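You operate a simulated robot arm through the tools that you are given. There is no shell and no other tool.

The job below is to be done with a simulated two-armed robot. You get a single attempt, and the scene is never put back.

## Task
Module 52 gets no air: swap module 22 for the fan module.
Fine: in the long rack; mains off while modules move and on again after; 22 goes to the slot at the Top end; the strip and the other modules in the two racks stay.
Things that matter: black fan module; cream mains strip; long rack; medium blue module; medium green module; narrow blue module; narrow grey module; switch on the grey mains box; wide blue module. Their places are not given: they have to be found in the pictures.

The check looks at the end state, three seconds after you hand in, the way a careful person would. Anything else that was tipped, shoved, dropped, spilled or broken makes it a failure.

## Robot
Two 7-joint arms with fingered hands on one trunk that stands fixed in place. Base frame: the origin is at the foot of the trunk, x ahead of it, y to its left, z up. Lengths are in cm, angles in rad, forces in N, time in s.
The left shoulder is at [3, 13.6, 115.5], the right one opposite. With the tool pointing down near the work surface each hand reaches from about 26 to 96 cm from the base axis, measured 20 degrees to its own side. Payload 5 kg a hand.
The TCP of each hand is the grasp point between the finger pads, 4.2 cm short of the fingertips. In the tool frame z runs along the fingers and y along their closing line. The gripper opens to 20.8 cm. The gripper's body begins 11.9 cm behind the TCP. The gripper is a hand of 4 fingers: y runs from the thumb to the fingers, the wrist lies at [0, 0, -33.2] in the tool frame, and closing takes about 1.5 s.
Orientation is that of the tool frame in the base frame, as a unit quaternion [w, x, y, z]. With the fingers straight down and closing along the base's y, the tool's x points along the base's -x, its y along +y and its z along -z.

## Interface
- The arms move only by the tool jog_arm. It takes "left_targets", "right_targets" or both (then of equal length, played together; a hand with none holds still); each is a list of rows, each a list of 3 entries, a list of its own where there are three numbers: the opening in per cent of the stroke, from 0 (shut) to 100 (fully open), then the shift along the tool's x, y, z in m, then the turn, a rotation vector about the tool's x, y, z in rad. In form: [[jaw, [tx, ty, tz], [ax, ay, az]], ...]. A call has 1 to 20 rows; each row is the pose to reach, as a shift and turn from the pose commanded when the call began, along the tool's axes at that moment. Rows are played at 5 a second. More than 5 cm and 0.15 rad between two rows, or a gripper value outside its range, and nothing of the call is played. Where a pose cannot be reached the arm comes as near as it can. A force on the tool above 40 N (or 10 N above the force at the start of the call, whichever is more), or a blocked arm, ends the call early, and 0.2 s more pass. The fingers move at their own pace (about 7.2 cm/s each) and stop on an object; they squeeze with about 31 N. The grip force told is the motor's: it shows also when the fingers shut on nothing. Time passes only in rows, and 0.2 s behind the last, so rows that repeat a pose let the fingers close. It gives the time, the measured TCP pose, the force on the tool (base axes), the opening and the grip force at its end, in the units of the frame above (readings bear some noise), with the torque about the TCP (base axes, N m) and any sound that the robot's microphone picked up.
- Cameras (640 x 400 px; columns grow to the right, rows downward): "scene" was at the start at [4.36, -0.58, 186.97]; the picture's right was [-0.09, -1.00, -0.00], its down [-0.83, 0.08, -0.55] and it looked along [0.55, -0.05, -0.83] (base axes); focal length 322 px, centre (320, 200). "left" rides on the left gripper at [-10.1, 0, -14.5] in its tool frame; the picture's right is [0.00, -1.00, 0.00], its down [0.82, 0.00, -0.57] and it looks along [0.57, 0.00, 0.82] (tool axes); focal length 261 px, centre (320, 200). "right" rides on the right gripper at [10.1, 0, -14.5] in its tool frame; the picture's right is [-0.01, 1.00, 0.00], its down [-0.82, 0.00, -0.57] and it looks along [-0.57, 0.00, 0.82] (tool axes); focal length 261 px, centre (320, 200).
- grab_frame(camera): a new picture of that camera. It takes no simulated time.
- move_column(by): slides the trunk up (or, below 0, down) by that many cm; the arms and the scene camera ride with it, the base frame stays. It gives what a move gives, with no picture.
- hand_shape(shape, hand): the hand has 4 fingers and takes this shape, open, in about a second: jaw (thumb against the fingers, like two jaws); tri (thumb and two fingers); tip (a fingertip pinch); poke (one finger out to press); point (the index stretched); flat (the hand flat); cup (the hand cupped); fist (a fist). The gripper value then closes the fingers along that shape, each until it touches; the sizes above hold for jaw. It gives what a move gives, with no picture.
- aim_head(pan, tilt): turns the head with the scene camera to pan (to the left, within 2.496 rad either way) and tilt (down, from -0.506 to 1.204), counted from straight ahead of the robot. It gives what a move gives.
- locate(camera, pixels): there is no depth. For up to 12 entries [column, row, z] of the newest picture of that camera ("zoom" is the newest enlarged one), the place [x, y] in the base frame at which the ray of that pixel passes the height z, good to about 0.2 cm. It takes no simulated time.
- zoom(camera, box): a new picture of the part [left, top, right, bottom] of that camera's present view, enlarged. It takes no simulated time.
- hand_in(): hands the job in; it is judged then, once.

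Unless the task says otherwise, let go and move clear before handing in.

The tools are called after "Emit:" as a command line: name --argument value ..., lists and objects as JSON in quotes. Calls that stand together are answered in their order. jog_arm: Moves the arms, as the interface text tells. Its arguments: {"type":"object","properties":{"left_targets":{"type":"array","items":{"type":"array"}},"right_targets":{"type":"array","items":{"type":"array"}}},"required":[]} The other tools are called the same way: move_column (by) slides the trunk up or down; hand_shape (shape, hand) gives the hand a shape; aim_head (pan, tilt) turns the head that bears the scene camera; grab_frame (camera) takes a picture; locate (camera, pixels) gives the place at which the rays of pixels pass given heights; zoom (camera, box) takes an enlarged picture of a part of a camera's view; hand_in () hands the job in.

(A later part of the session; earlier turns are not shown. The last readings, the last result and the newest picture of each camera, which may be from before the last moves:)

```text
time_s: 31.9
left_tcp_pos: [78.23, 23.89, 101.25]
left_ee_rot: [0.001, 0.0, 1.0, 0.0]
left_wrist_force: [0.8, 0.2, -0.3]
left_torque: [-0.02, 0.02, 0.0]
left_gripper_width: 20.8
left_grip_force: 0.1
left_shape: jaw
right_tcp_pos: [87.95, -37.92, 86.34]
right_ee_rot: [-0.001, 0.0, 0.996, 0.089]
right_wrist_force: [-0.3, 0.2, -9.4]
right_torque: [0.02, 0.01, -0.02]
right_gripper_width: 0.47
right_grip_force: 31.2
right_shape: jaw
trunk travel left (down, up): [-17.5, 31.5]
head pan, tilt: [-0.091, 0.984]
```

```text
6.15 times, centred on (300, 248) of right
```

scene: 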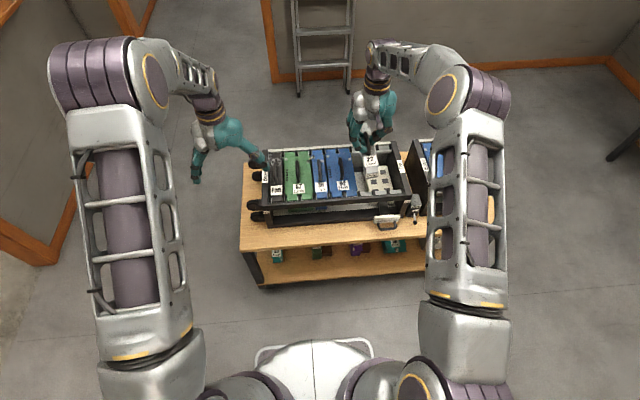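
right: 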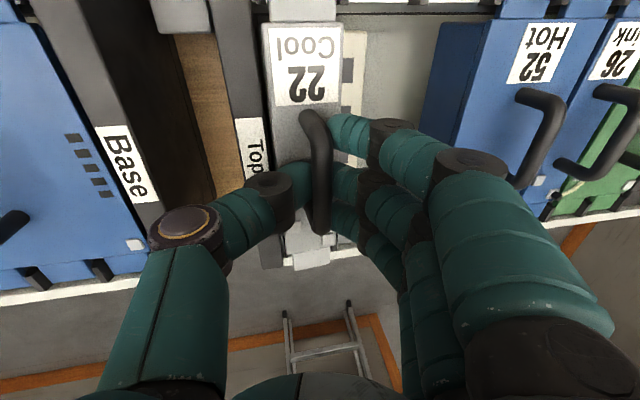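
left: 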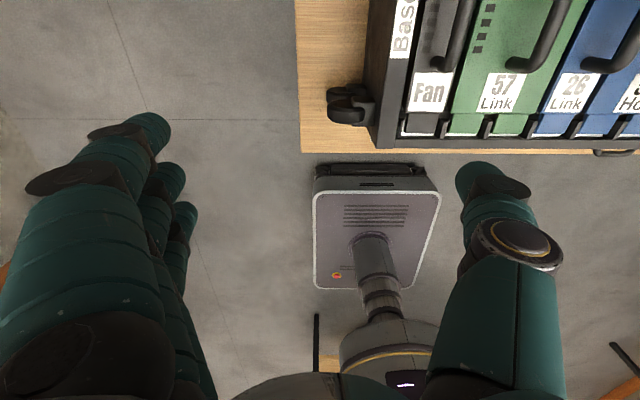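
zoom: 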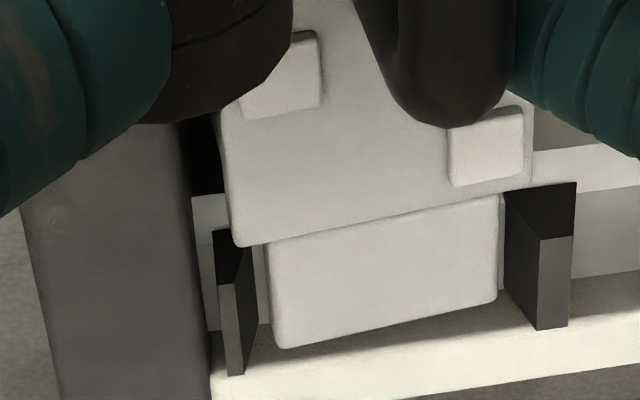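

It still hangs (−9.4 N), so a bit further down.

Emit:
jog_arm --right_targets '[[0, [0, -0.0004, 0.002], [0, 0, 0]], [0, [0, -0.0007, 0.0039], [0, 0, 0]], [0, [0, -0.0007, 0.0039], [0, 0, 0]]]'

Emit:
zoom --camera "scene" --box '[380, 175, 412, 200]'

```text
time_s: 32.7
left_tcp_pos: [77.99, 23.85, 101.28]
left_ee_rot: [0.001, 0.0, 1.0, -0.001]
left_wrist_force: [0.6, 0.1, -0.8]
left_torque: [0.01, -0.01, 0.0]
left_gripper_width: 20.8
left_grip_force: 0.0
left_shape: jaw
right_tcp_pos: [87.91, -38.08, 85.95]
right_ee_rot: [0.001, 0.002, 0.996, 0.09]
right_wrist_force: [-0.1, -2.3, 3.1]
right_torque: [0.2, 0.03, 0.0]
right_gripper_width: 0.5
right_grip_force: 30.6
right_shape: jaw
trunk travel left (down, up): [-17.5, 31.5]
head pan, tilt: [-0.091, 0.984]
```

```text
16.00 times, centred on (396, 188) of scene
```

zoom: 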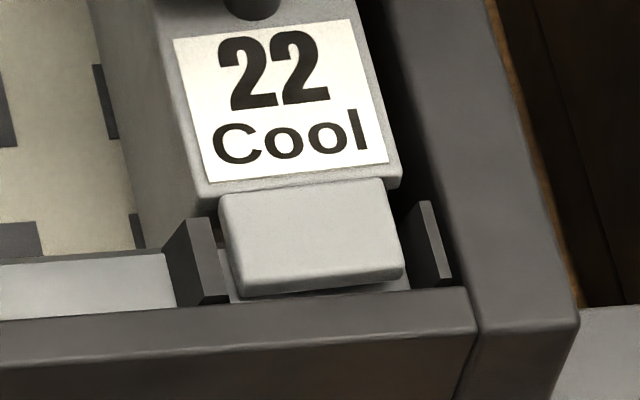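

The rail now carries the weight (+3 N, small torque), so it is seated. I open the jaw just enough to free the handle.

Emit:
jog_arm --right_targets '[[6, [0, 0, 0], [0, 0, 0]], [10, [0, 0, 0], [0, 0, 0]], [14, [0, 0, 0], [0, 0, 0]], [14, [0, 0, 0], [0, 0, 0]]]'

Emit:
grab_frame --camera "right"

Emit:
zoom --camera "scene" --box '[355, 140, 415, 210]'

```text
time_s: 33.7
left_tcp_pos: [78.01, 23.91, 101.34]
left_ee_rot: [0.0, 0.0, 1.0, 0.0]
left_wrist_force: [0.4, 0.3, 0.1]
left_torque: [0.01, -0.02, -0.01]
left_gripper_width: 20.8
left_grip_force: 0.0
left_shape: jaw
right_tcp_pos: [87.92, -37.81, 86.0]
right_ee_rot: [0.0, 0.0, 0.996, 0.089]
right_wrist_force: [0.7, 0.7, 0.0]
right_torque: [-0.03, 0.02, 0.0]
right_gripper_width: 2.85
right_grip_force: 0.0
right_shape: jaw
trunk travel left (down, up): [-17.5, 31.5]
head pan, tilt: [-0.091, 0.984]
```

```text
taken
```

right: 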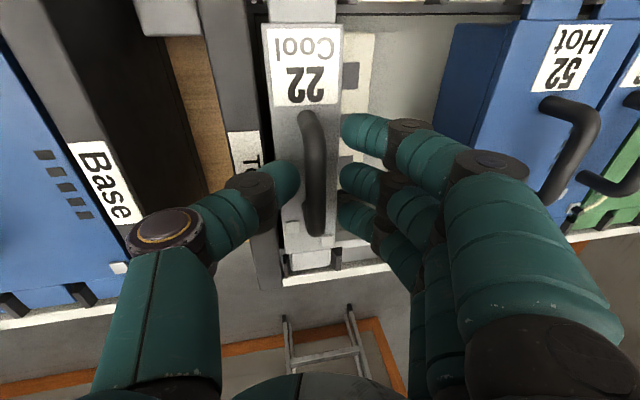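

```text
5.71 times, centred on (385, 175) of scene
```

zoom: 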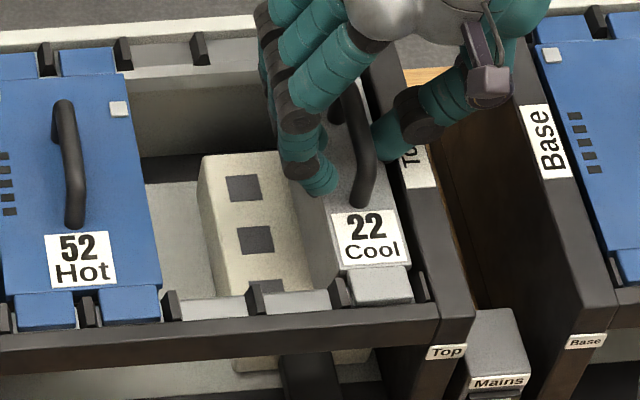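

Module 22 sits in the Top slot between its pegs and the hand reads no force. The thumb is close to the bar, so I shift 0.3 cm away from it and rise vertically.

Emit:
jog_arm --right_targets '[[14, [0, -0.003, -0.0005], [0, 0, 0]], [14, [0, -0.0012, -0.0103], [0, 0, 0]], [14, [0, 0.0006, -0.0202], [0, 0, 0]], [14, [0, 0.0024, -0.03], [0, 0, 0]], [14, [0, 0.0042, -0.0399], [0, 0, 0]], [14, [0, 0.006, -0.05], [0, 0, 0]]]'

Emit:
grab_frame --camera "right"

Emit:
zoom --camera "scene" --box '[355, 140, 415, 210]'

```text
time_s: 35.1
left_tcp_pos: [78.06, 23.86, 101.29]
left_ee_rot: [0.001, 0.0, 1.0, 0.0]
left_wrist_force: [-0.1, 0.1, 0.0]
left_torque: [-0.03, -0.04, -0.01]
left_gripper_width: 20.75
left_grip_force: 0.1
left_shape: jaw
right_tcp_pos: [87.83, -38.18, 91.07]
right_ee_rot: [-0.001, 0.0, 0.996, 0.09]
right_wrist_force: [-0.2, 0.6, -0.4]
right_torque: [-0.04, -0.02, -0.02]
right_gripper_width: 2.84
right_grip_force: 0.0
right_shape: jaw
trunk travel left (down, up): [-17.5, 31.5]
head pan, tilt: [-0.091, 0.984]
```

```text
taken
```

right: 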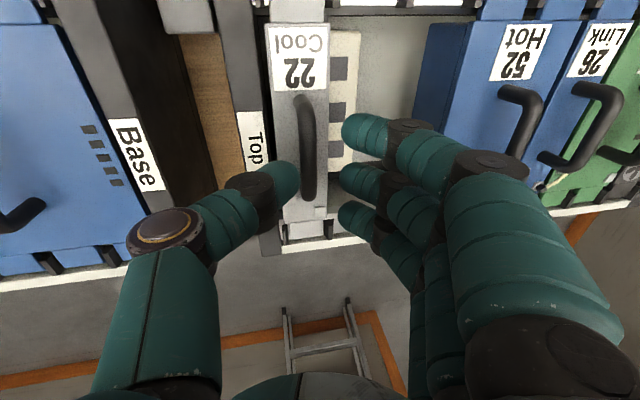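

```text
5.71 times, centred on (385, 175) of scene
```

zoom: 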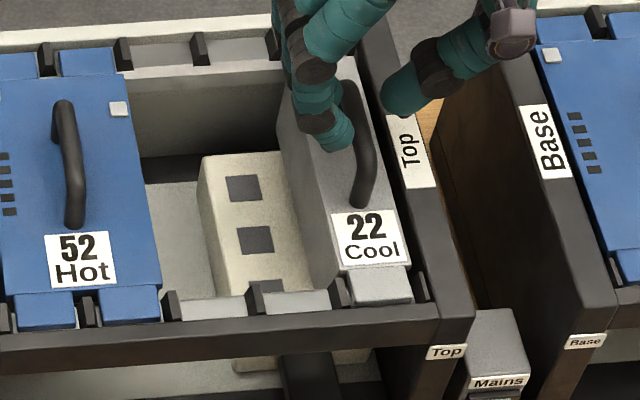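

Module 22 is cleanly seated and the hand is clear. I raise the trunk 10 cm to give reach over the far handles.

Emit:
move_column --by 10

Emit:
jog_arm --left_targets '[[100, [0, 0.04, 0], [0, 0, 0]], [100, [0, 0.08, 0], [0, 0, 0]], [100, [0, 0.12, 0], [0, 0, 0]], [100, [0, 0.16, 0], [0, 0, 0]], [100, [0, 0.2, 0], [0, 0, 0]], [100, [0, 0.22, 0], [0, 0, 0]]]'

Emit:
grab_frame --camera "scene"

```text
time_s: 36.4
left_tcp_pos: [78.06, 23.69, 111.08]
left_ee_rot: [0.0, 0.0, 1.0, -0.001]
left_wrist_force: [0.4, -0.1, -0.8]
left_torque: [0.0, 0.01, 0.02]
left_gripper_width: 20.79
left_grip_force: 0.1
left_shape: jaw
right_tcp_pos: [87.9, -38.23, 100.83]
right_ee_rot: [-0.001, 0.0, 0.996, 0.09]
right_wrist_force: [-0.3, 0.0, 0.0]
right_torque: [0.0, 0.01, 0.02]
right_gripper_width: 2.85
right_grip_force: 0.0
right_shape: jaw
trunk travel left (down, up): [-27.5, 21.5]
head pan, tilt: [-0.091, 0.984]
```

```text
time_s: 37.8
left_tcp_pos: [78.09, 45.84, 111.13]
left_ee_rot: [0.0, 0.001, 1.0, 0.0]
left_wrist_force: [0.1, 0.1, 0.2]
left_torque: [0.05, 0.03, 0.0]
left_gripper_width: 20.79
left_grip_force: 0.1
left_shape: jaw
right_tcp_pos: [87.84, -38.13, 101.08]
right_ee_rot: [0.0, 0.0, 0.996, 0.09]
right_wrist_force: [0.1, 0.0, 0.1]
right_torque: [-0.02, -0.05, 0.0]
right_gripper_width: 2.86
right_grip_force: 0.2
right_shape: jaw
trunk travel left (down, up): [-27.5, 21.5]
head pan, tilt: [-0.091, 0.984]
```

```text
taken
```

scene: 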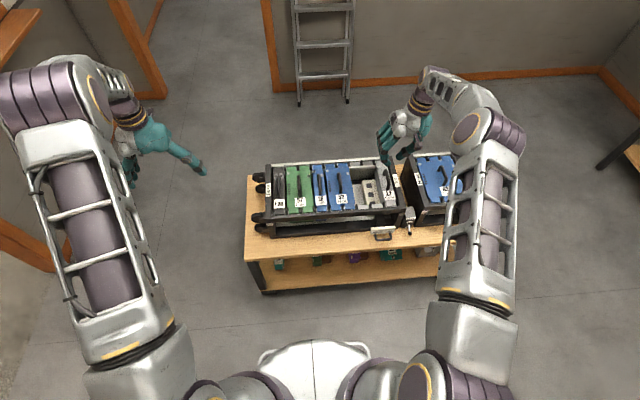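

The left arm is out of the way. I level the right hand, then carry it over to the fan module.

Emit:
jog_arm --right_targets '[[14, [0, 0, 0], [0.06, 0, 0]], [14, [0, 0, 0], [0.12, 0, 0]], [14, [0, 0, 0], [0.18, 0, 0]], [14, [0, 0, 0], [0.18, 0, 0]]]'

Emit:
jog_arm --right_targets '[[20, [0.01, 0.045, 0], [0, 0, 0]], [20, [0.02, 0.09, 0], [0, 0, 0]], [20, [0.03, 0.135, 0], [0, 0, 0]], [20, [0.04, 0.18, 0], [0, 0, 0]], [20, [0.05, 0.225, 0], [0, 0, 0]], [20, [0.06, 0.27, 0], [0, 0, 0]], [20, [0.07, 0.315, 0], [0, 0, 0]], [20, [0.075, 0.36, 0], [0, 0, 0]], [20, [0.075, 0.405, 0], [0, 0, 0]], [20, [0.075, 0.45, 0], [0, 0, 0]], [20, [0.075, 0.478, 0], [0, 0, 0]], [20, [0.075, 0.478, 0], [0, 0, 0]]]'

Emit:
grab_frame --camera "right"

Emit:
grab_frame --camera "scene"

```text
time_s: 38.8
left_tcp_pos: [78.02, 45.75, 111.16]
left_ee_rot: [0.0, 0.0, 1.0, 0.0]
left_wrist_force: [0.2, -0.3, -0.1]
left_torque: [0.03, 0.01, 0.02]
left_gripper_width: 20.78
left_grip_force: 0.1
left_shape: jaw
right_tcp_pos: [87.79, -38.19, 101.02]
right_ee_rot: [0.0, 0.0, 1.0, -0.001]
right_wrist_force: [-0.1, -1.0, -0.5]
right_torque: [0.06, -0.04, -0.02]
right_gripper_width: 2.88
right_grip_force: 0.1
right_shape: jaw
trunk travel left (down, up): [-27.5, 21.5]
head pan, tilt: [-0.091, 0.984]
```

```text
time_s: 41.4
left_tcp_pos: [78.05, 45.87, 111.1]
left_ee_rot: [0.0, 0.0, 1.0, 0.001]
left_wrist_force: [-0.5, -1.2, -0.2]
left_torque: [0.05, 0.01, -0.01]
left_gripper_width: 20.81
left_grip_force: 0.1
left_shape: jaw
right_tcp_pos: [80.25, 9.8, 101.1]
right_ee_rot: [0.001, -0.001, 1.0, 0.0]
right_wrist_force: [0.1, 0.0, -0.6]
right_torque: [0.01, -0.01, 0.01]
right_gripper_width: 4.11
right_grip_force: 0.1
right_shape: jaw
trunk travel left (down, up): [-27.5, 21.5]
head pan, tilt: [-0.091, 0.984]
```

```text
taken
```

right: 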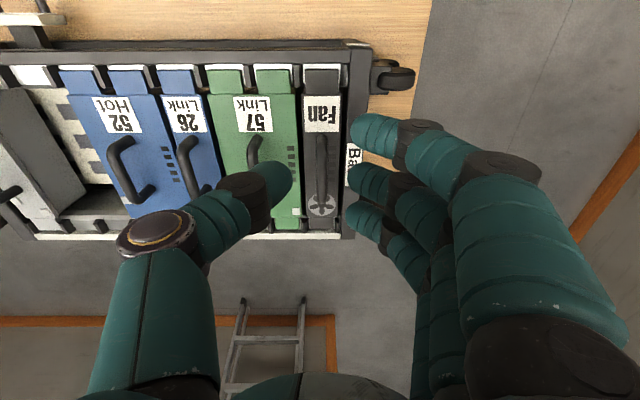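

```text
taken
```

scene: 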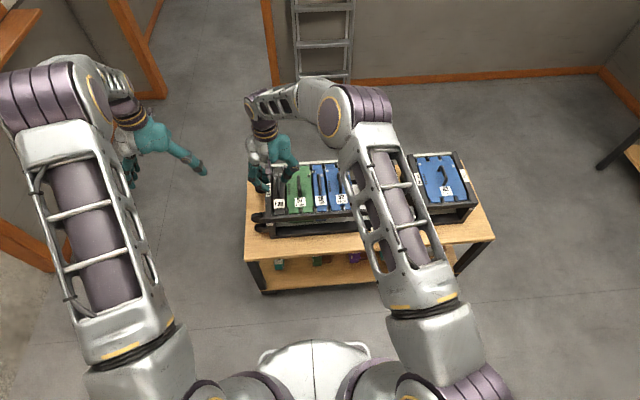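

The hand hangs over the fan module, whose handle is near (321,165). Zooming to measure it.

Emit:
zoom --camera "right" --box '[260, 50, 390, 250]'

Emit:
zoom --camera "scene" --box '[250, 150, 350, 240]'

```text
2.00 times, centred on (325, 150) of right
```

zoom: 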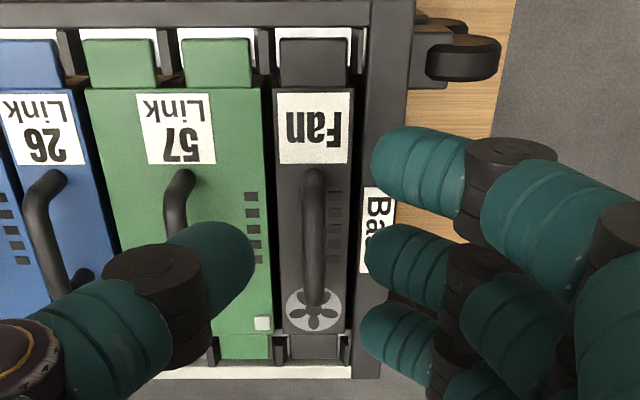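

```text
4.44 times, centred on (300, 195) of scene
```

zoom: 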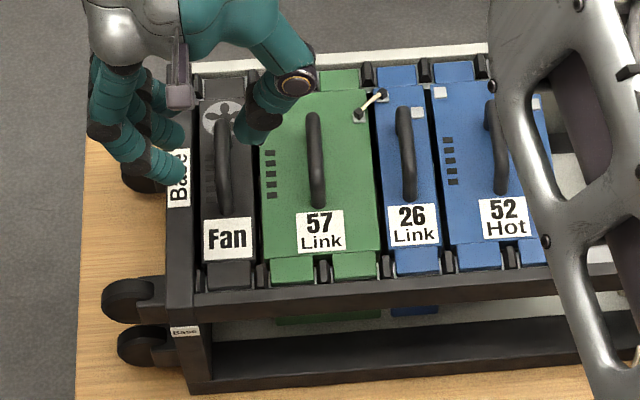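

Emit:
locate --camera "right" --pixels '[[321.5, 199, 84.8], [322, 138, 84.8], [321.5, 170, 84.8], [321.5, 81, 80], [322.5, 222.5, 80], [322.5, 114, 80.5], [245, 190, 84.8], [340, 235, 81], [300, 235, 81], [345, 80, 81]]'

Emit:
locate --camera "scene" --pixels '[[279.3, 203.6, 80.5], [276.8, 171.5, 84.8], [278, 187, 84.8], [320, 204, 80.5], [392, 200, 80.5]]'

```text
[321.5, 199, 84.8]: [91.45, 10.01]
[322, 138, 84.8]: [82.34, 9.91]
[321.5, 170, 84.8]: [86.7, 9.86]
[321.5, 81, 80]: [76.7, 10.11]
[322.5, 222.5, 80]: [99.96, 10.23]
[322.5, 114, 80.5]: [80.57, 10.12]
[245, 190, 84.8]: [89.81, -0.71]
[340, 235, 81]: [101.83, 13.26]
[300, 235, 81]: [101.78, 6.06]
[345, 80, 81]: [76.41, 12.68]
```

```text
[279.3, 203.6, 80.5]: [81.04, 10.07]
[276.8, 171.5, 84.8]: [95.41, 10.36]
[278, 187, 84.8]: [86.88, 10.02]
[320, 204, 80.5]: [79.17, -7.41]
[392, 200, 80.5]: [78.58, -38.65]
```

The fan's handle centre is y ≈ 9.95, z ≈ 85, x 82.5–91.5. I pre-roll the hand 0.15 rad (which kept 22 level), move over the bar and come partway down.

Emit:
jog_arm --right_targets '[[20, [0, 0, 0], [-0.075, 0, 0]], [20, [-0.04, 0, 0], [-0.15, 0, 0]], [20, [-0.0775, 0, 0], [-0.15, 0, 0]], [20, [-0.0775, 0, 0.04], [-0.15, 0, 0]], [20, [-0.0775, 0, 0.08], [-0.15, 0, 0]], [20, [-0.0775, 0, 0.105], [-0.15, 0, 0]], [20, [-0.0775, 0, 0.105], [-0.15, 0, 0]]]'

Emit:
grab_frame --camera "right"

Emit:
zoom --camera "scene" --box '[250, 140, 350, 240]'

```text
time_s: 43.0
left_tcp_pos: [78.15, 45.87, 111.18]
left_ee_rot: [0.0, -0.001, 1.0, 0.001]
left_wrist_force: [-0.3, 0.3, -0.4]
left_torque: [0.0, -0.02, 0.01]
left_gripper_width: 20.78
left_grip_force: 0.0
left_shape: jaw
right_tcp_pos: [88.16, 9.59, 90.48]
right_ee_rot: [0.0, 0.0, 0.997, 0.075]
right_wrist_force: [-0.3, -0.1, 0.6]
right_torque: [0.01, -0.02, 0.0]
right_gripper_width: 4.12
right_grip_force: 0.1
right_shape: jaw
trunk travel left (down, up): [-27.5, 21.5]
head pan, tilt: [-0.091, 0.984]
```

```text
taken
```

right: 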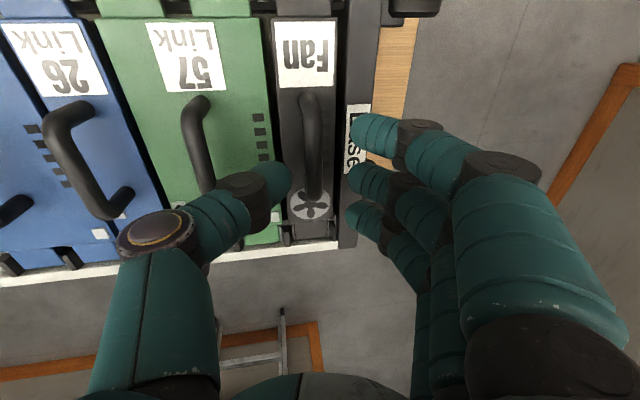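

```text
4.00 times, centred on (300, 190) of scene
```

zoom: 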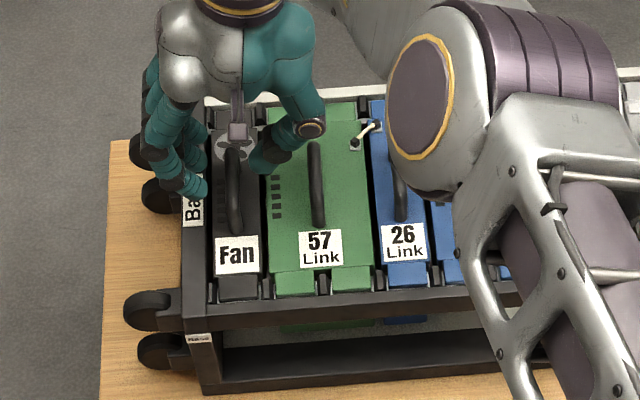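

The bar works out at y = 9.9, centred for a vertical descent. I go down 4.3 cm.

Emit:
jog_arm --right_targets '[[20, [0, -0.0015, 0.01], [0, 0, 0]], [20, [0, -0.003, 0.02], [0, 0, 0]], [20, [0, -0.0045, 0.03], [0, 0, 0]], [20, [0, -0.006, 0.04], [0, 0, 0]], [20, [0, -0.0063, 0.0425], [0, 0, 0]], [20, [0, -0.0063, 0.0425], [0, 0, 0]]]'

Emit:
grab_frame --camera "right"

Emit:
zoom --camera "scene" --box '[250, 140, 350, 240]'

```text
time_s: 44.4
left_tcp_pos: [78.16, 45.91, 111.16]
left_ee_rot: [0.0, 0.0, 1.0, 0.001]
left_wrist_force: [0.1, 0.2, 0.2]
left_torque: [-0.01, 0.02, -0.01]
left_gripper_width: 20.79
left_grip_force: 0.1
left_shape: jaw
right_tcp_pos: [88.2, 9.66, 86.18]
right_ee_rot: [-0.001, 0.0, 0.997, 0.075]
right_wrist_force: [0.5, -0.2, -0.5]
right_torque: [0.0, -0.02, 0.0]
right_gripper_width: 4.11
right_grip_force: 0.2
right_shape: jaw
trunk travel left (down, up): [-27.5, 21.5]
head pan, tilt: [-0.091, 0.984]
```

```text
taken
```

right: 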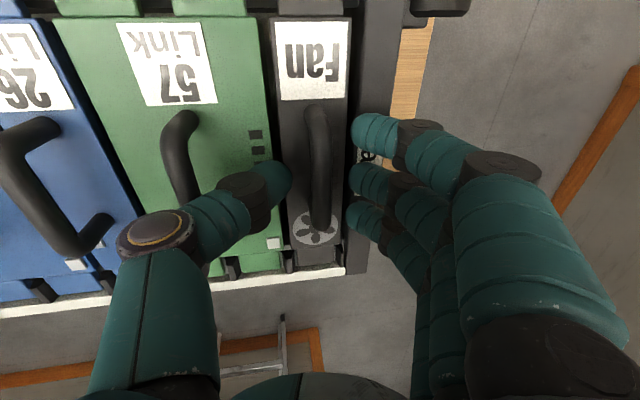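

```text
4.00 times, centred on (300, 190) of scene
```

zoom: 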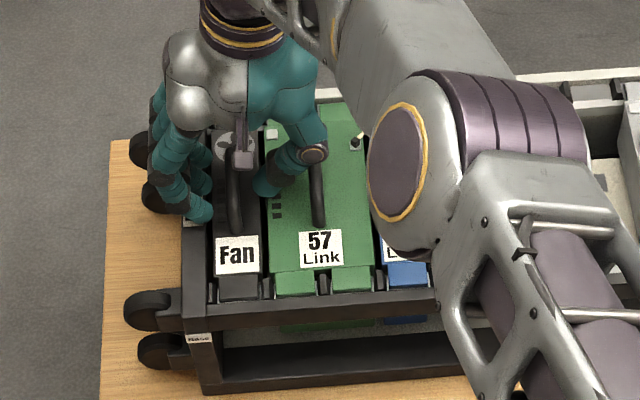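

The bar (318,160) is centred between thumb (292) and fingers (348), no contact. Closing on it.

Emit:
jog_arm --right_targets '[[0, [0, 0, 0], [0, 0, 0]], [0, [0, 0, 0], [0, 0, 0]], [0, [0, 0, 0], [0, 0, 0]], [0, [0, 0, 0], [0, 0, 0]], [0, [0, 0, 0], [0, 0, 0]], [0, [0, 0, 0], [0, 0, 0]]]'

Emit:
grab_frame --camera "right"

```text
time_s: 45.8
left_tcp_pos: [78.14, 45.79, 111.08]
left_ee_rot: [0.0, 0.0, 1.0, 0.0]
left_wrist_force: [0.2, 0.0, 0.0]
left_torque: [0.03, -0.03, 0.0]
left_gripper_width: 20.8
left_grip_force: 0.1
left_shape: jaw
right_tcp_pos: [88.15, 9.6, 86.07]
right_ee_rot: [-0.001, 0.0, 0.997, 0.075]
right_wrist_force: [-0.5, 1.8, -0.2]
right_torque: [0.21, -0.03, -0.01]
right_gripper_width: 0.35
right_grip_force: 30.9
right_shape: jaw
trunk travel left (down, up): [-27.5, 21.5]
head pan, tilt: [-0.091, 0.984]
```

```text
taken
```

right: 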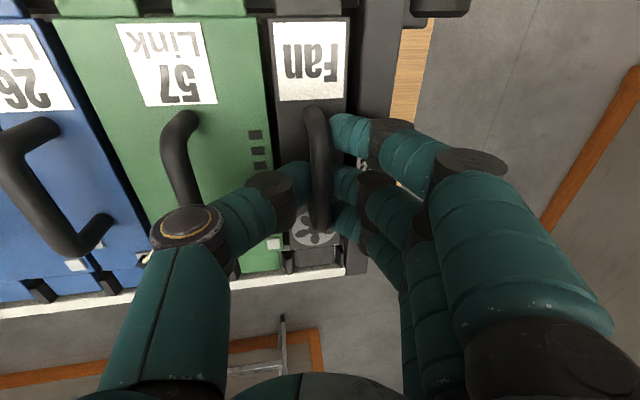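

The closed grip again carries a 0.21 N·m couple that would roll the module as it lifts. While it's still held by its slot I roll the hand a little more to cancel it.

Emit:
jog_arm --right_targets '[[0, [0, 0, 0], [-0.03, 0, 0]], [0, [0, 0, 0], [-0.06, 0, 0]], [0, [0, 0, 0], [-0.06, 0, 0]], [0, [0, 0, 0], [-0.06, 0, 0]]]'

```text
time_s: 46.8
left_tcp_pos: [78.12, 45.98, 111.07]
left_ee_rot: [0.0, 0.0, 1.0, 0.0]
left_wrist_force: [0.0, 0.3, 0.6]
left_torque: [0.0, 0.02, -0.01]
left_gripper_width: 20.78
left_grip_force: 0.1
left_shape: jaw
right_tcp_pos: [88.15, 9.64, 86.17]
right_ee_rot: [0.0, 0.0, 0.995, 0.104]
right_wrist_force: [-0.1, -0.8, 0.1]
right_torque: [0.01, -0.02, 0.01]
right_gripper_width: 0.33
right_grip_force: 30.9
right_shape: jaw
trunk travel left (down, up): [-27.5, 21.5]
head pan, tilt: [-0.091, 0.984]
```

The couple is gone (0.01 N·m). I lift vertically 2 cm and check.

Emit:
jog_arm --right_targets '[[0, [0, 0.001, -0.0049], [0, 0, 0]], [0, [0, 0.0021, -0.0098], [0, 0, 0]], [0, [0, 0.0031, -0.0147], [0, 0, 0]], [0, [0, 0.0041, -0.0196], [0, 0, 0]], [0, [0, 0.0041, -0.0196], [0, 0, 0]]]'

Emit:
grab_frame --camera "right"

Emit:
zoom --camera "scene" --box '[255, 165, 325, 225]'

```text
time_s: 48.0
left_tcp_pos: [78.06, 45.98, 111.07]
left_ee_rot: [0.0, 0.0, 1.0, 0.0]
left_wrist_force: [0.3, -0.4, 0.5]
left_torque: [-0.01, 0.0, 0.02]
left_gripper_width: 20.81
left_grip_force: 0.0
left_shape: jaw
right_tcp_pos: [88.16, 9.69, 88.06]
right_ee_rot: [-0.001, 0.001, 0.995, 0.104]
right_wrist_force: [-0.3, -0.1, -10.3]
right_torque: [0.0, 0.0, -0.02]
right_gripper_width: 0.34
right_grip_force: 31.1
right_shape: jaw
trunk travel left (down, up): [-27.5, 21.5]
head pan, tilt: [-0.091, 0.984]
```

```text
taken
```

right: 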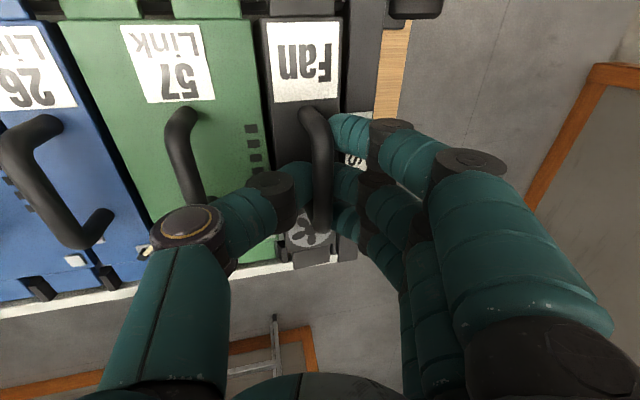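

```text
6.67 times, centred on (290, 195) of scene
```

zoom: 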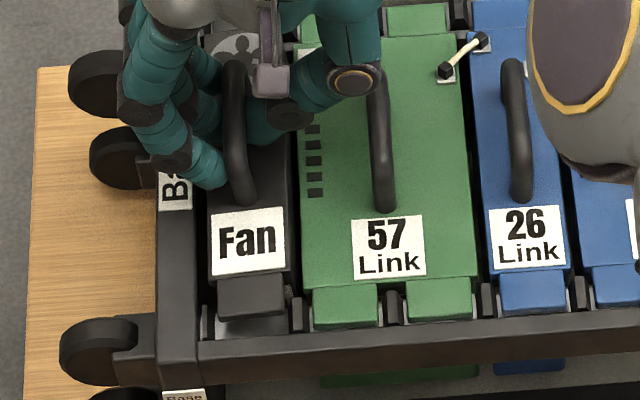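

The fan module lifts level with about 10 N and no torque. I lift 15 cm more to clear the handles and the link pin.

Emit:
jog_arm --right_targets '[[0, [0, 0.0031, -0.0147], [0, 0, 0]], [0, [0, 0.0062, -0.0293], [0, 0, 0]], [0, [0, 0.0103, -0.0489], [0, 0, 0]], [0, [0, 0.0145, -0.0685], [0, 0, 0]], [0, [0, 0.0186, -0.088], [0, 0, 0]], [0, [0, 0.0227, -0.1076], [0, 0, 0]], [0, [0, 0.0269, -0.1271], [0, 0, 0]], [0, [0, 0.031, -0.1467], [0, 0, 0]], [0, [0, 0.033, -0.1565], [0, 0, 0]], [0, [0, 0.033, -0.1565], [0, 0, 0]]]'

Emit:
grab_frame --camera "right"

Emit:
grab_frame --camera "scene"

Emit:
zoom --camera "scene" --box '[250, 140, 350, 230]'

```text
time_s: 50.2
left_tcp_pos: [78.14, 45.97, 111.11]
left_ee_rot: [-0.001, 0.0, 1.0, 0.0]
left_wrist_force: [-0.3, 0.2, -0.3]
left_torque: [0.01, -0.01, 0.02]
left_gripper_width: 20.8
left_grip_force: 0.1
left_shape: jaw
right_tcp_pos: [88.27, 9.64, 104.09]
right_ee_rot: [-0.001, 0.0, 0.994, 0.105]
right_wrist_force: [0.5, -0.1, -9.5]
right_torque: [-0.01, 0.01, 0.02]
right_gripper_width: 0.33
right_grip_force: 30.6
right_shape: jaw
trunk travel left (down, up): [-27.5, 21.5]
head pan, tilt: [-0.091, 0.984]
```

```text
taken
```

right: 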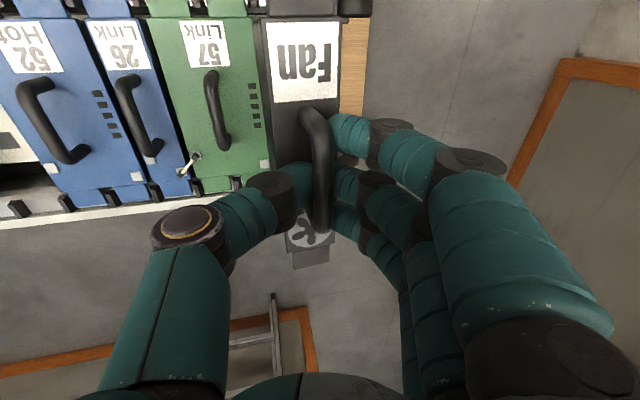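

```text
taken
```

scene: 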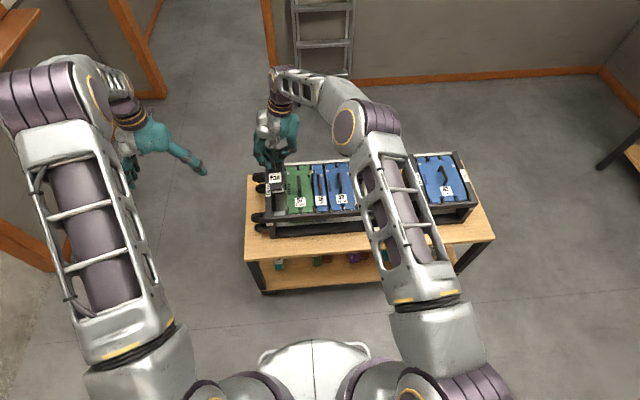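

```text
4.44 times, centred on (300, 185) of scene
```

zoom: 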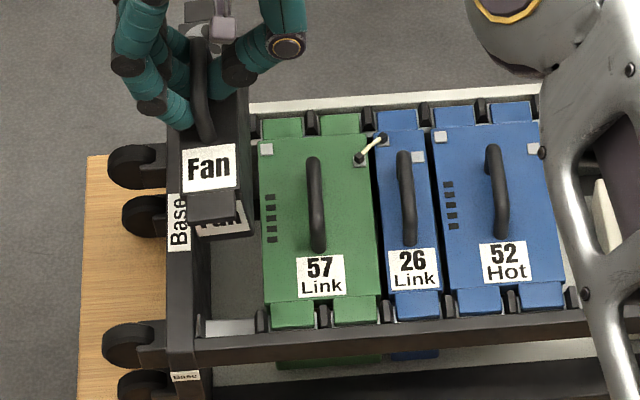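

The fan hangs level, its underside at z ≈ 90, above all handles. I check its position in the scene, then carry it 36 cm toward the freed slot.

Emit:
locate --camera "scene" --pixels '[[274.8, 177.8, 98.4], [274.0, 186.5, 97.5]]'

Emit:
jog_arm --right_targets '[[0, [0, -0.0118, -0.0025], [0, 0, 0]], [0, [0, -0.0353, -0.0075], [0, 0, 0]], [0, [0, -0.0588, -0.0126], [0, 0, 0]], [0, [0, -0.0824, -0.0176], [0, 0, 0]], [0, [0, -0.1059, -0.0226], [0, 0, 0]], [0, [0, -0.1294, -0.0276], [0, 0, 0]], [0, [0, -0.153, -0.0327], [0, 0, 0]], [0, [0, -0.1765, -0.0377], [0, 0, 0]], [0, [0, -0.2, -0.0427], [0, 0, 0]], [0, [0, -0.2236, -0.0477], [0, 0, 0]], [0, [0, -0.2471, -0.0528], [0, 0, 0]], [0, [0, -0.2706, -0.0578], [0, 0, 0]], [0, [0, -0.2942, -0.0628], [0, 0, 0]], [0, [0, -0.3177, -0.0678], [0, 0, 0]], [0, [0, -0.3412, -0.0729], [0, 0, 0]], [0, [0, -0.353, -0.0754], [0, 0, 0]], [0, [0, -0.353, -0.0754], [0, 0, 0]], [0, [0, -0.353, -0.0754], [0, 0, 0]]]'

Emit:
grab_frame --camera "right"

Emit:
grab_frame --camera "scene"

Emit:
zoom --camera "scene" --box '[320, 140, 410, 220]'

```text
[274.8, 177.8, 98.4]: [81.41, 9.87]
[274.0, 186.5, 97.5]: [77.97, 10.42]
```

```text
time_s: 54.0
left_tcp_pos: [78.07, 45.83, 111.13]
left_ee_rot: [0.0, 0.001, 1.0, 0.0]
left_wrist_force: [0.3, -0.4, -0.5]
left_torque: [0.01, 0.0, -0.02]
left_gripper_width: 20.75
left_grip_force: 0.0
left_shape: jaw
right_tcp_pos: [88.18, -26.45, 104.19]
right_ee_rot: [0.0, -0.001, 0.994, 0.105]
right_wrist_force: [-1.0, -0.3, -9.8]
right_torque: [0.04, 0.02, -0.03]
right_gripper_width: 0.27
right_grip_force: 31.5
right_shape: jaw
trunk travel left (down, up): [-27.5, 21.5]
head pan, tilt: [-0.091, 0.984]
```

```text
taken
```

right: 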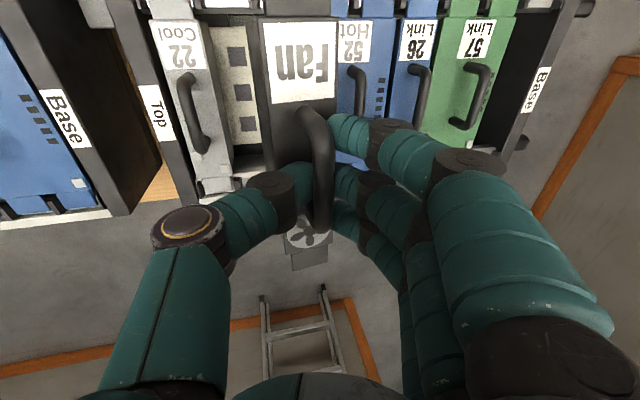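

```text
taken
```

scene: 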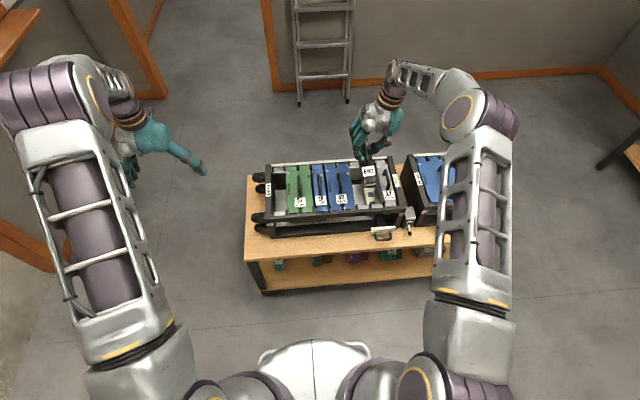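

```text
5.00 times, centred on (365, 180) of scene
```

zoom: 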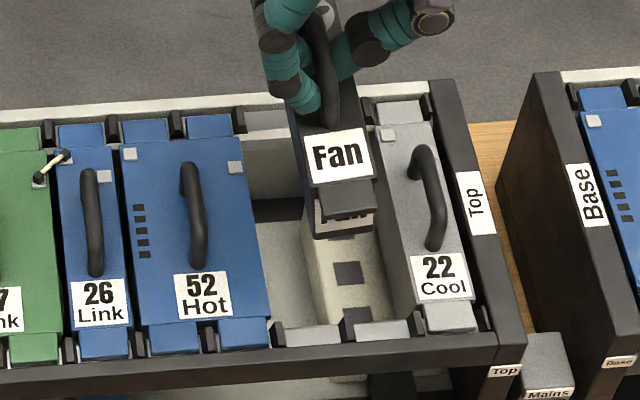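

Emit:
locate --camera "scene" --pixels '[[369, 171.2, 98.4], [370.4, 180, 97.3], [358, 207.8, 79.2], [369, 207.2, 79.2], [401.5, 206, 79.2]]'

Emit:
locate --camera "right" --pixels '[[299, 62, 98.4], [298, 10, 97.5], [308, 260, 97.5]]'

Emit:
zoom --camera "scene" --box '[345, 165, 405, 215]'

```text
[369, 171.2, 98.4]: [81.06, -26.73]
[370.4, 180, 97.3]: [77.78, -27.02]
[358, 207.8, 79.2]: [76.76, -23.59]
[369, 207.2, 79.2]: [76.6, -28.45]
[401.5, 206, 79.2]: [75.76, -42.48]
```

```text
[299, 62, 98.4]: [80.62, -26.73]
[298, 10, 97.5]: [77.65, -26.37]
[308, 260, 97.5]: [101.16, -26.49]
```

```text
8.00 times, centred on (375, 190) of scene
```

zoom: 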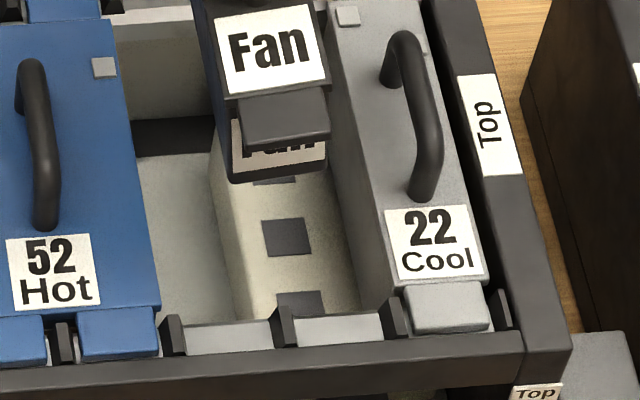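

Both cameras put the fan's label at y ≈ -26.7 while the slot centre is ≈ -26.0, and the module has rolled ~0.06 rad during travel. I roll the hand 0.08 more and re-measure.

Emit:
jog_arm --right_targets '[[0, [0, 0, 0], [-0.04, 0, 0]], [0, [0, 0, 0], [-0.08, 0, 0]], [0, [0, 0, 0], [-0.08, 0, 0]], [0, [0, 0, 0], [-0.08, 0, 0]]]'

Emit:
grab_frame --camera "right"

Emit:
zoom --camera "scene" --box '[345, 165, 405, 215]'

Emit:
zoom --camera "right" --box '[240, 0, 380, 100]'

```text
time_s: 55.0
left_tcp_pos: [78.22, 45.83, 111.12]
left_ee_rot: [0.0, 0.0, 1.0, -0.001]
left_wrist_force: [-0.3, 0.2, 0.4]
left_torque: [0.04, -0.01, 0.01]
left_gripper_width: 20.81
left_grip_force: 0.0
left_shape: jaw
right_tcp_pos: [88.22, -26.59, 104.2]
right_ee_rot: [-0.001, 0.0, 0.99, 0.144]
right_wrist_force: [0.1, 0.2, -9.8]
right_torque: [0.06, -0.04, 0.01]
right_gripper_width: 0.27
right_grip_force: 31.2
right_shape: jaw
trunk travel left (down, up): [-27.5, 21.5]
head pan, tilt: [-0.091, 0.984]
```

```text
taken
```

right: 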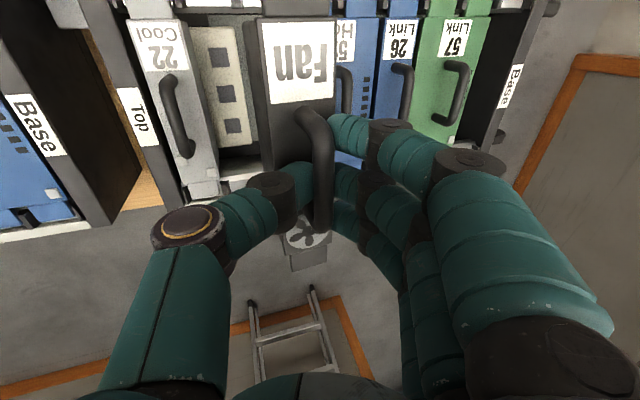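

```text
8.00 times, centred on (375, 190) of scene
```

zoom: 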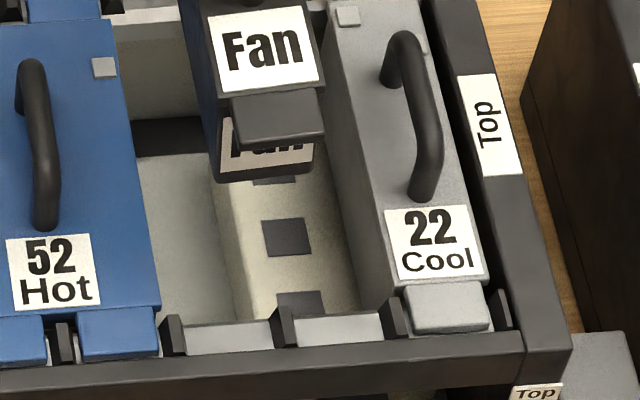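

```text
4.00 times, centred on (310, 50) of right
```

zoom: 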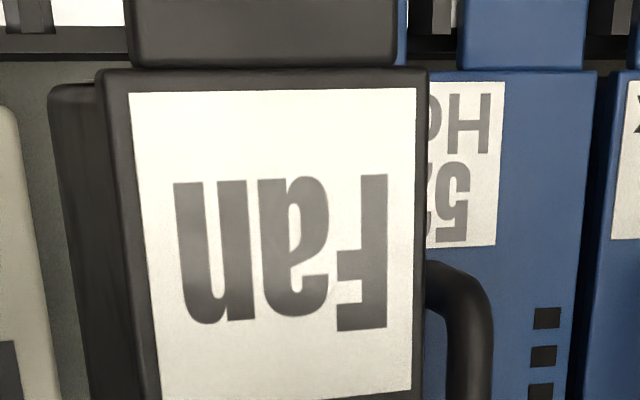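

Emit:
locate --camera "scene" --pixels '[[368.0, 170.9, 98.4], [370.0, 178, 97.8], [358.4, 208, 79.2], [369.4, 207.5, 79.2], [366.5, 187.5, 90.5]]'

Emit:
locate --camera "right" --pixels '[[298, 60, 98.4], [296.5, 8, 97.7], [308, 258, 97.7]]'

```text
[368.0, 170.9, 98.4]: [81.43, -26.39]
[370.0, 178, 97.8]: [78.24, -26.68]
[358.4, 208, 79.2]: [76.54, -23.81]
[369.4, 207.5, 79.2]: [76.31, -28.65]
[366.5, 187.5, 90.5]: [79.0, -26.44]
```

```text
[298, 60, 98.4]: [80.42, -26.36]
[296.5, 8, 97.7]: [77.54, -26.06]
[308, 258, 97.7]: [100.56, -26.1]
```

The module is level again, its label at y ≈ -26.4; the slot centre is ≈ -26.1…-26.2. I shift +0.2 cm and lower 9 cm.

Emit:
jog_arm --right_targets '[[0, [0, 0.0019, 0.0006], [0, 0, 0]], [0, [0, -0.0009, 0.0102], [0, 0, 0]], [0, [0, -0.0052, 0.0245], [0, 0, 0]], [0, [0, -0.0095, 0.0389], [0, 0, 0]], [0, [0, -0.0138, 0.0533], [0, 0, 0]], [0, [0, -0.018, 0.0677], [0, 0, 0]], [0, [0, -0.0223, 0.0821], [0, 0, 0]], [0, [0, -0.0237, 0.0869], [0, 0, 0]], [0, [0, -0.0237, 0.0869], [0, 0, 0]], [0, [0, -0.0237, 0.0869], [0, 0, 0]]]'

Emit:
grab_frame --camera "right"

Emit:
zoom --camera "scene" --box '[345, 165, 405, 215]'

```text
time_s: 57.2
left_tcp_pos: [78.05, 45.93, 111.26]
left_ee_rot: [0.0, 0.0, 1.0, 0.0]
left_wrist_force: [0.0, -0.6, -0.4]
left_torque: [0.01, 0.01, -0.02]
left_gripper_width: 20.81
left_grip_force: 0.1
left_shape: jaw
right_tcp_pos: [88.13, -26.39, 95.09]
right_ee_rot: [0.0, 0.0, 0.99, 0.144]
right_wrist_force: [-0.9, -0.1, -9.7]
right_torque: [0.05, -0.01, -0.03]
right_gripper_width: 0.29
right_grip_force: 31.1
right_shape: jaw
trunk travel left (down, up): [-27.5, 21.5]
head pan, tilt: [-0.091, 0.984]
```

```text
taken
```

right: 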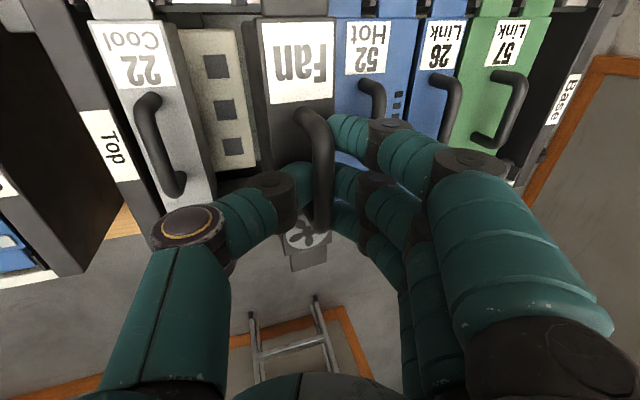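

```text
8.00 times, centred on (375, 190) of scene
```

zoom: 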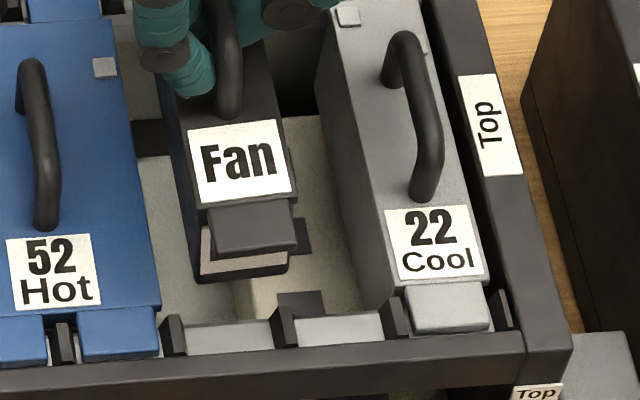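

Emit:
locate --camera "scene" --pixels '[[364.9, 185.2, 89.4], [366.6, 193.5, 88.5], [358.4, 208, 79.2], [369.4, 207.5, 79.2]]'

Emit:
locate --camera "right" --pixels '[[298, 60, 89.4], [296.5, 8, 88.7], [308, 258, 88.7]]'

Emit:
zoom --camera "scene" --box '[340, 140, 420, 200]'

```text
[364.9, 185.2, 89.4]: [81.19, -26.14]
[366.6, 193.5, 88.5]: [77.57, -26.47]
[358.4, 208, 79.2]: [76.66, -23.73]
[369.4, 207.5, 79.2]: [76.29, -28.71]
```

```text
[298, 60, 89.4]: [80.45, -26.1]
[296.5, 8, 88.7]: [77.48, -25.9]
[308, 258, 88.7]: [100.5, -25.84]
```

```text
6.67 times, centred on (380, 170) of scene
```

zoom: 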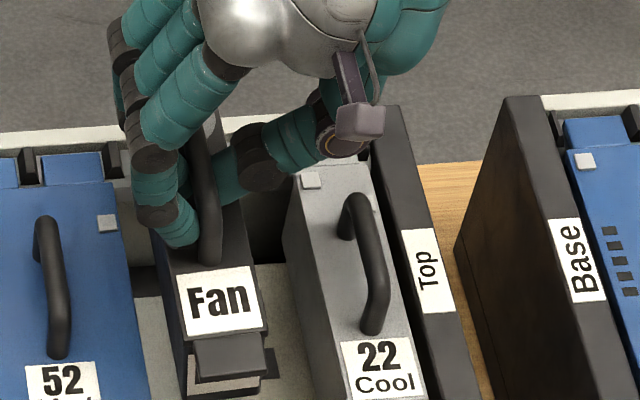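

Label y is now -26.12 in both cameras, matching the slot. The thumb will clear 22's handle by over a centimetre. I lower another 6.2 cm to bring the tabs to the peg tops.

Emit:
jog_arm --right_targets '[[0, [0, -0.0029, 0.0096], [0, 0, 0]], [0, [0, -0.0057, 0.0192], [0, 0, 0]], [0, [0, -0.0086, 0.0288], [0, 0, 0]], [0, [0, -0.0114, 0.0384], [0, 0, 0]], [0, [0, -0.0143, 0.048], [0, 0, 0]], [0, [0, -0.0171, 0.0575], [0, 0, 0]], [0, [0, -0.0177, 0.0595], [0, 0, 0]], [0, [0, -0.0177, 0.0595], [0, 0, 0]]]'

Emit:
grab_frame --camera "right"

Emit:
zoom --camera "scene" --box '[348, 190, 380, 215]'

Emit:
zoom --camera "right" --box '[250, 215, 350, 280]'

Emit:
zoom --camera "scene" --box '[340, 150, 420, 210]'

```text
time_s: 59.0
left_tcp_pos: [78.15, 46.0, 111.19]
left_ee_rot: [0.0, -0.001, 1.0, 0.0]
left_wrist_force: [0.2, 0.5, 0.3]
left_torque: [0.0, 0.0, 0.02]
left_gripper_width: 20.77
left_grip_force: 0.1
left_shape: jaw
right_tcp_pos: [88.14, -26.32, 89.0]
right_ee_rot: [0.0, 0.0, 0.989, 0.145]
right_wrist_force: [0.2, 0.3, -10.8]
right_torque: [0.05, 0.0, -0.01]
right_gripper_width: 0.28
right_grip_force: 31.1
right_shape: jaw
trunk travel left (down, up): [-27.5, 21.5]
head pan, tilt: [-0.091, 0.984]
```

```text
taken
```

right: 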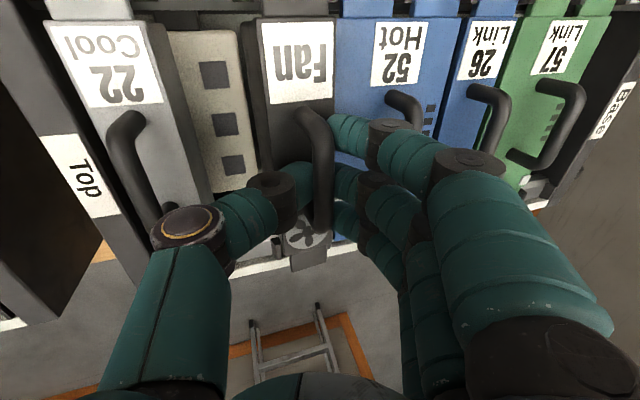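

```text
16.00 times, centred on (364, 202) of scene
```

zoom: 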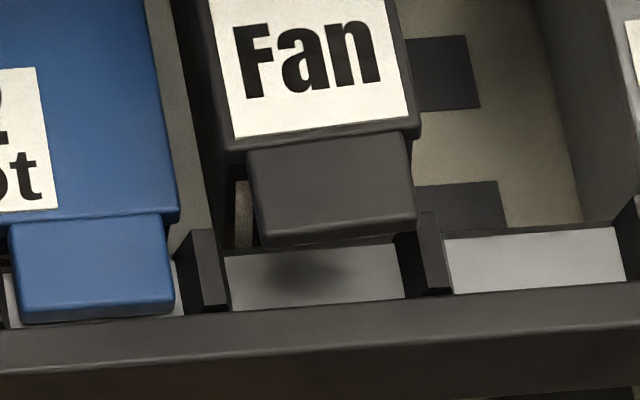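

```text
6.15 times, centred on (300, 248) of right
```

zoom: 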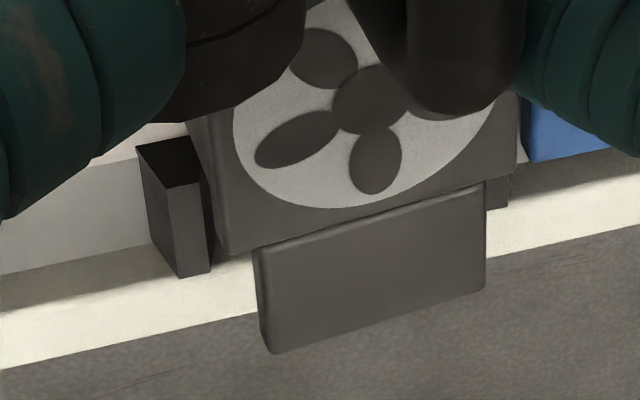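

```text
6.67 times, centred on (380, 180) of scene
```

zoom: 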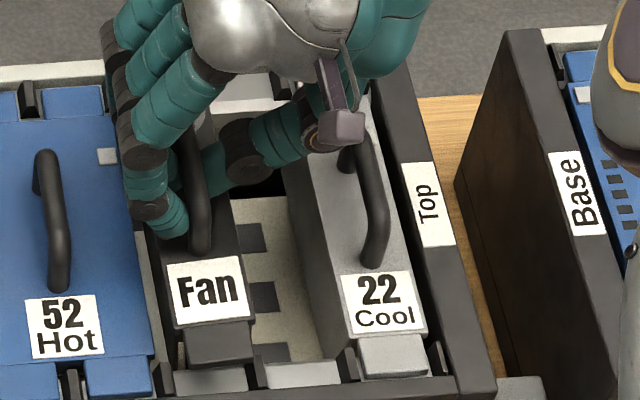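

Front tab is ~0.15 cm off toward the Top, back is centred. Before the last centimetres I triangulate the thumb's base joint (right view (187,225), scene zoom (313,135)) against 22's handle.

Emit:
locate --camera "right" --pixels '[[187, 225, 85], [187, 225, 95], [150, 225, 85], [150, 225, 95], [130, 120, 84.8], [165, 215, 84.8]]'

Emit:
locate --camera "scene" --pixels '[[379, 170.5, 85], [379, 170.5, 95], [383, 172, 84.8], [388, 183, 84.8]]'

Emit:
zoom --camera "scene" --box '[365, 155, 405, 185]'

```text
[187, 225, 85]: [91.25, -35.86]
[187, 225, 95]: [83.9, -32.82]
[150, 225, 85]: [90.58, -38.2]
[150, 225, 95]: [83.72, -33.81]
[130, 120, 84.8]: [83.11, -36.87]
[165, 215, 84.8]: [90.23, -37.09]
```

```text
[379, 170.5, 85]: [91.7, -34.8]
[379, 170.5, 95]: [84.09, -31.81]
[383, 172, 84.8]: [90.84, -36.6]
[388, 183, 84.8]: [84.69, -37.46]
```

```text
13.33 times, centred on (385, 170) of scene
```

zoom: 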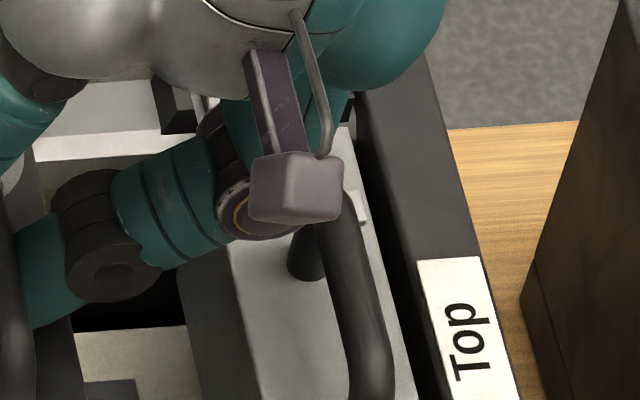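

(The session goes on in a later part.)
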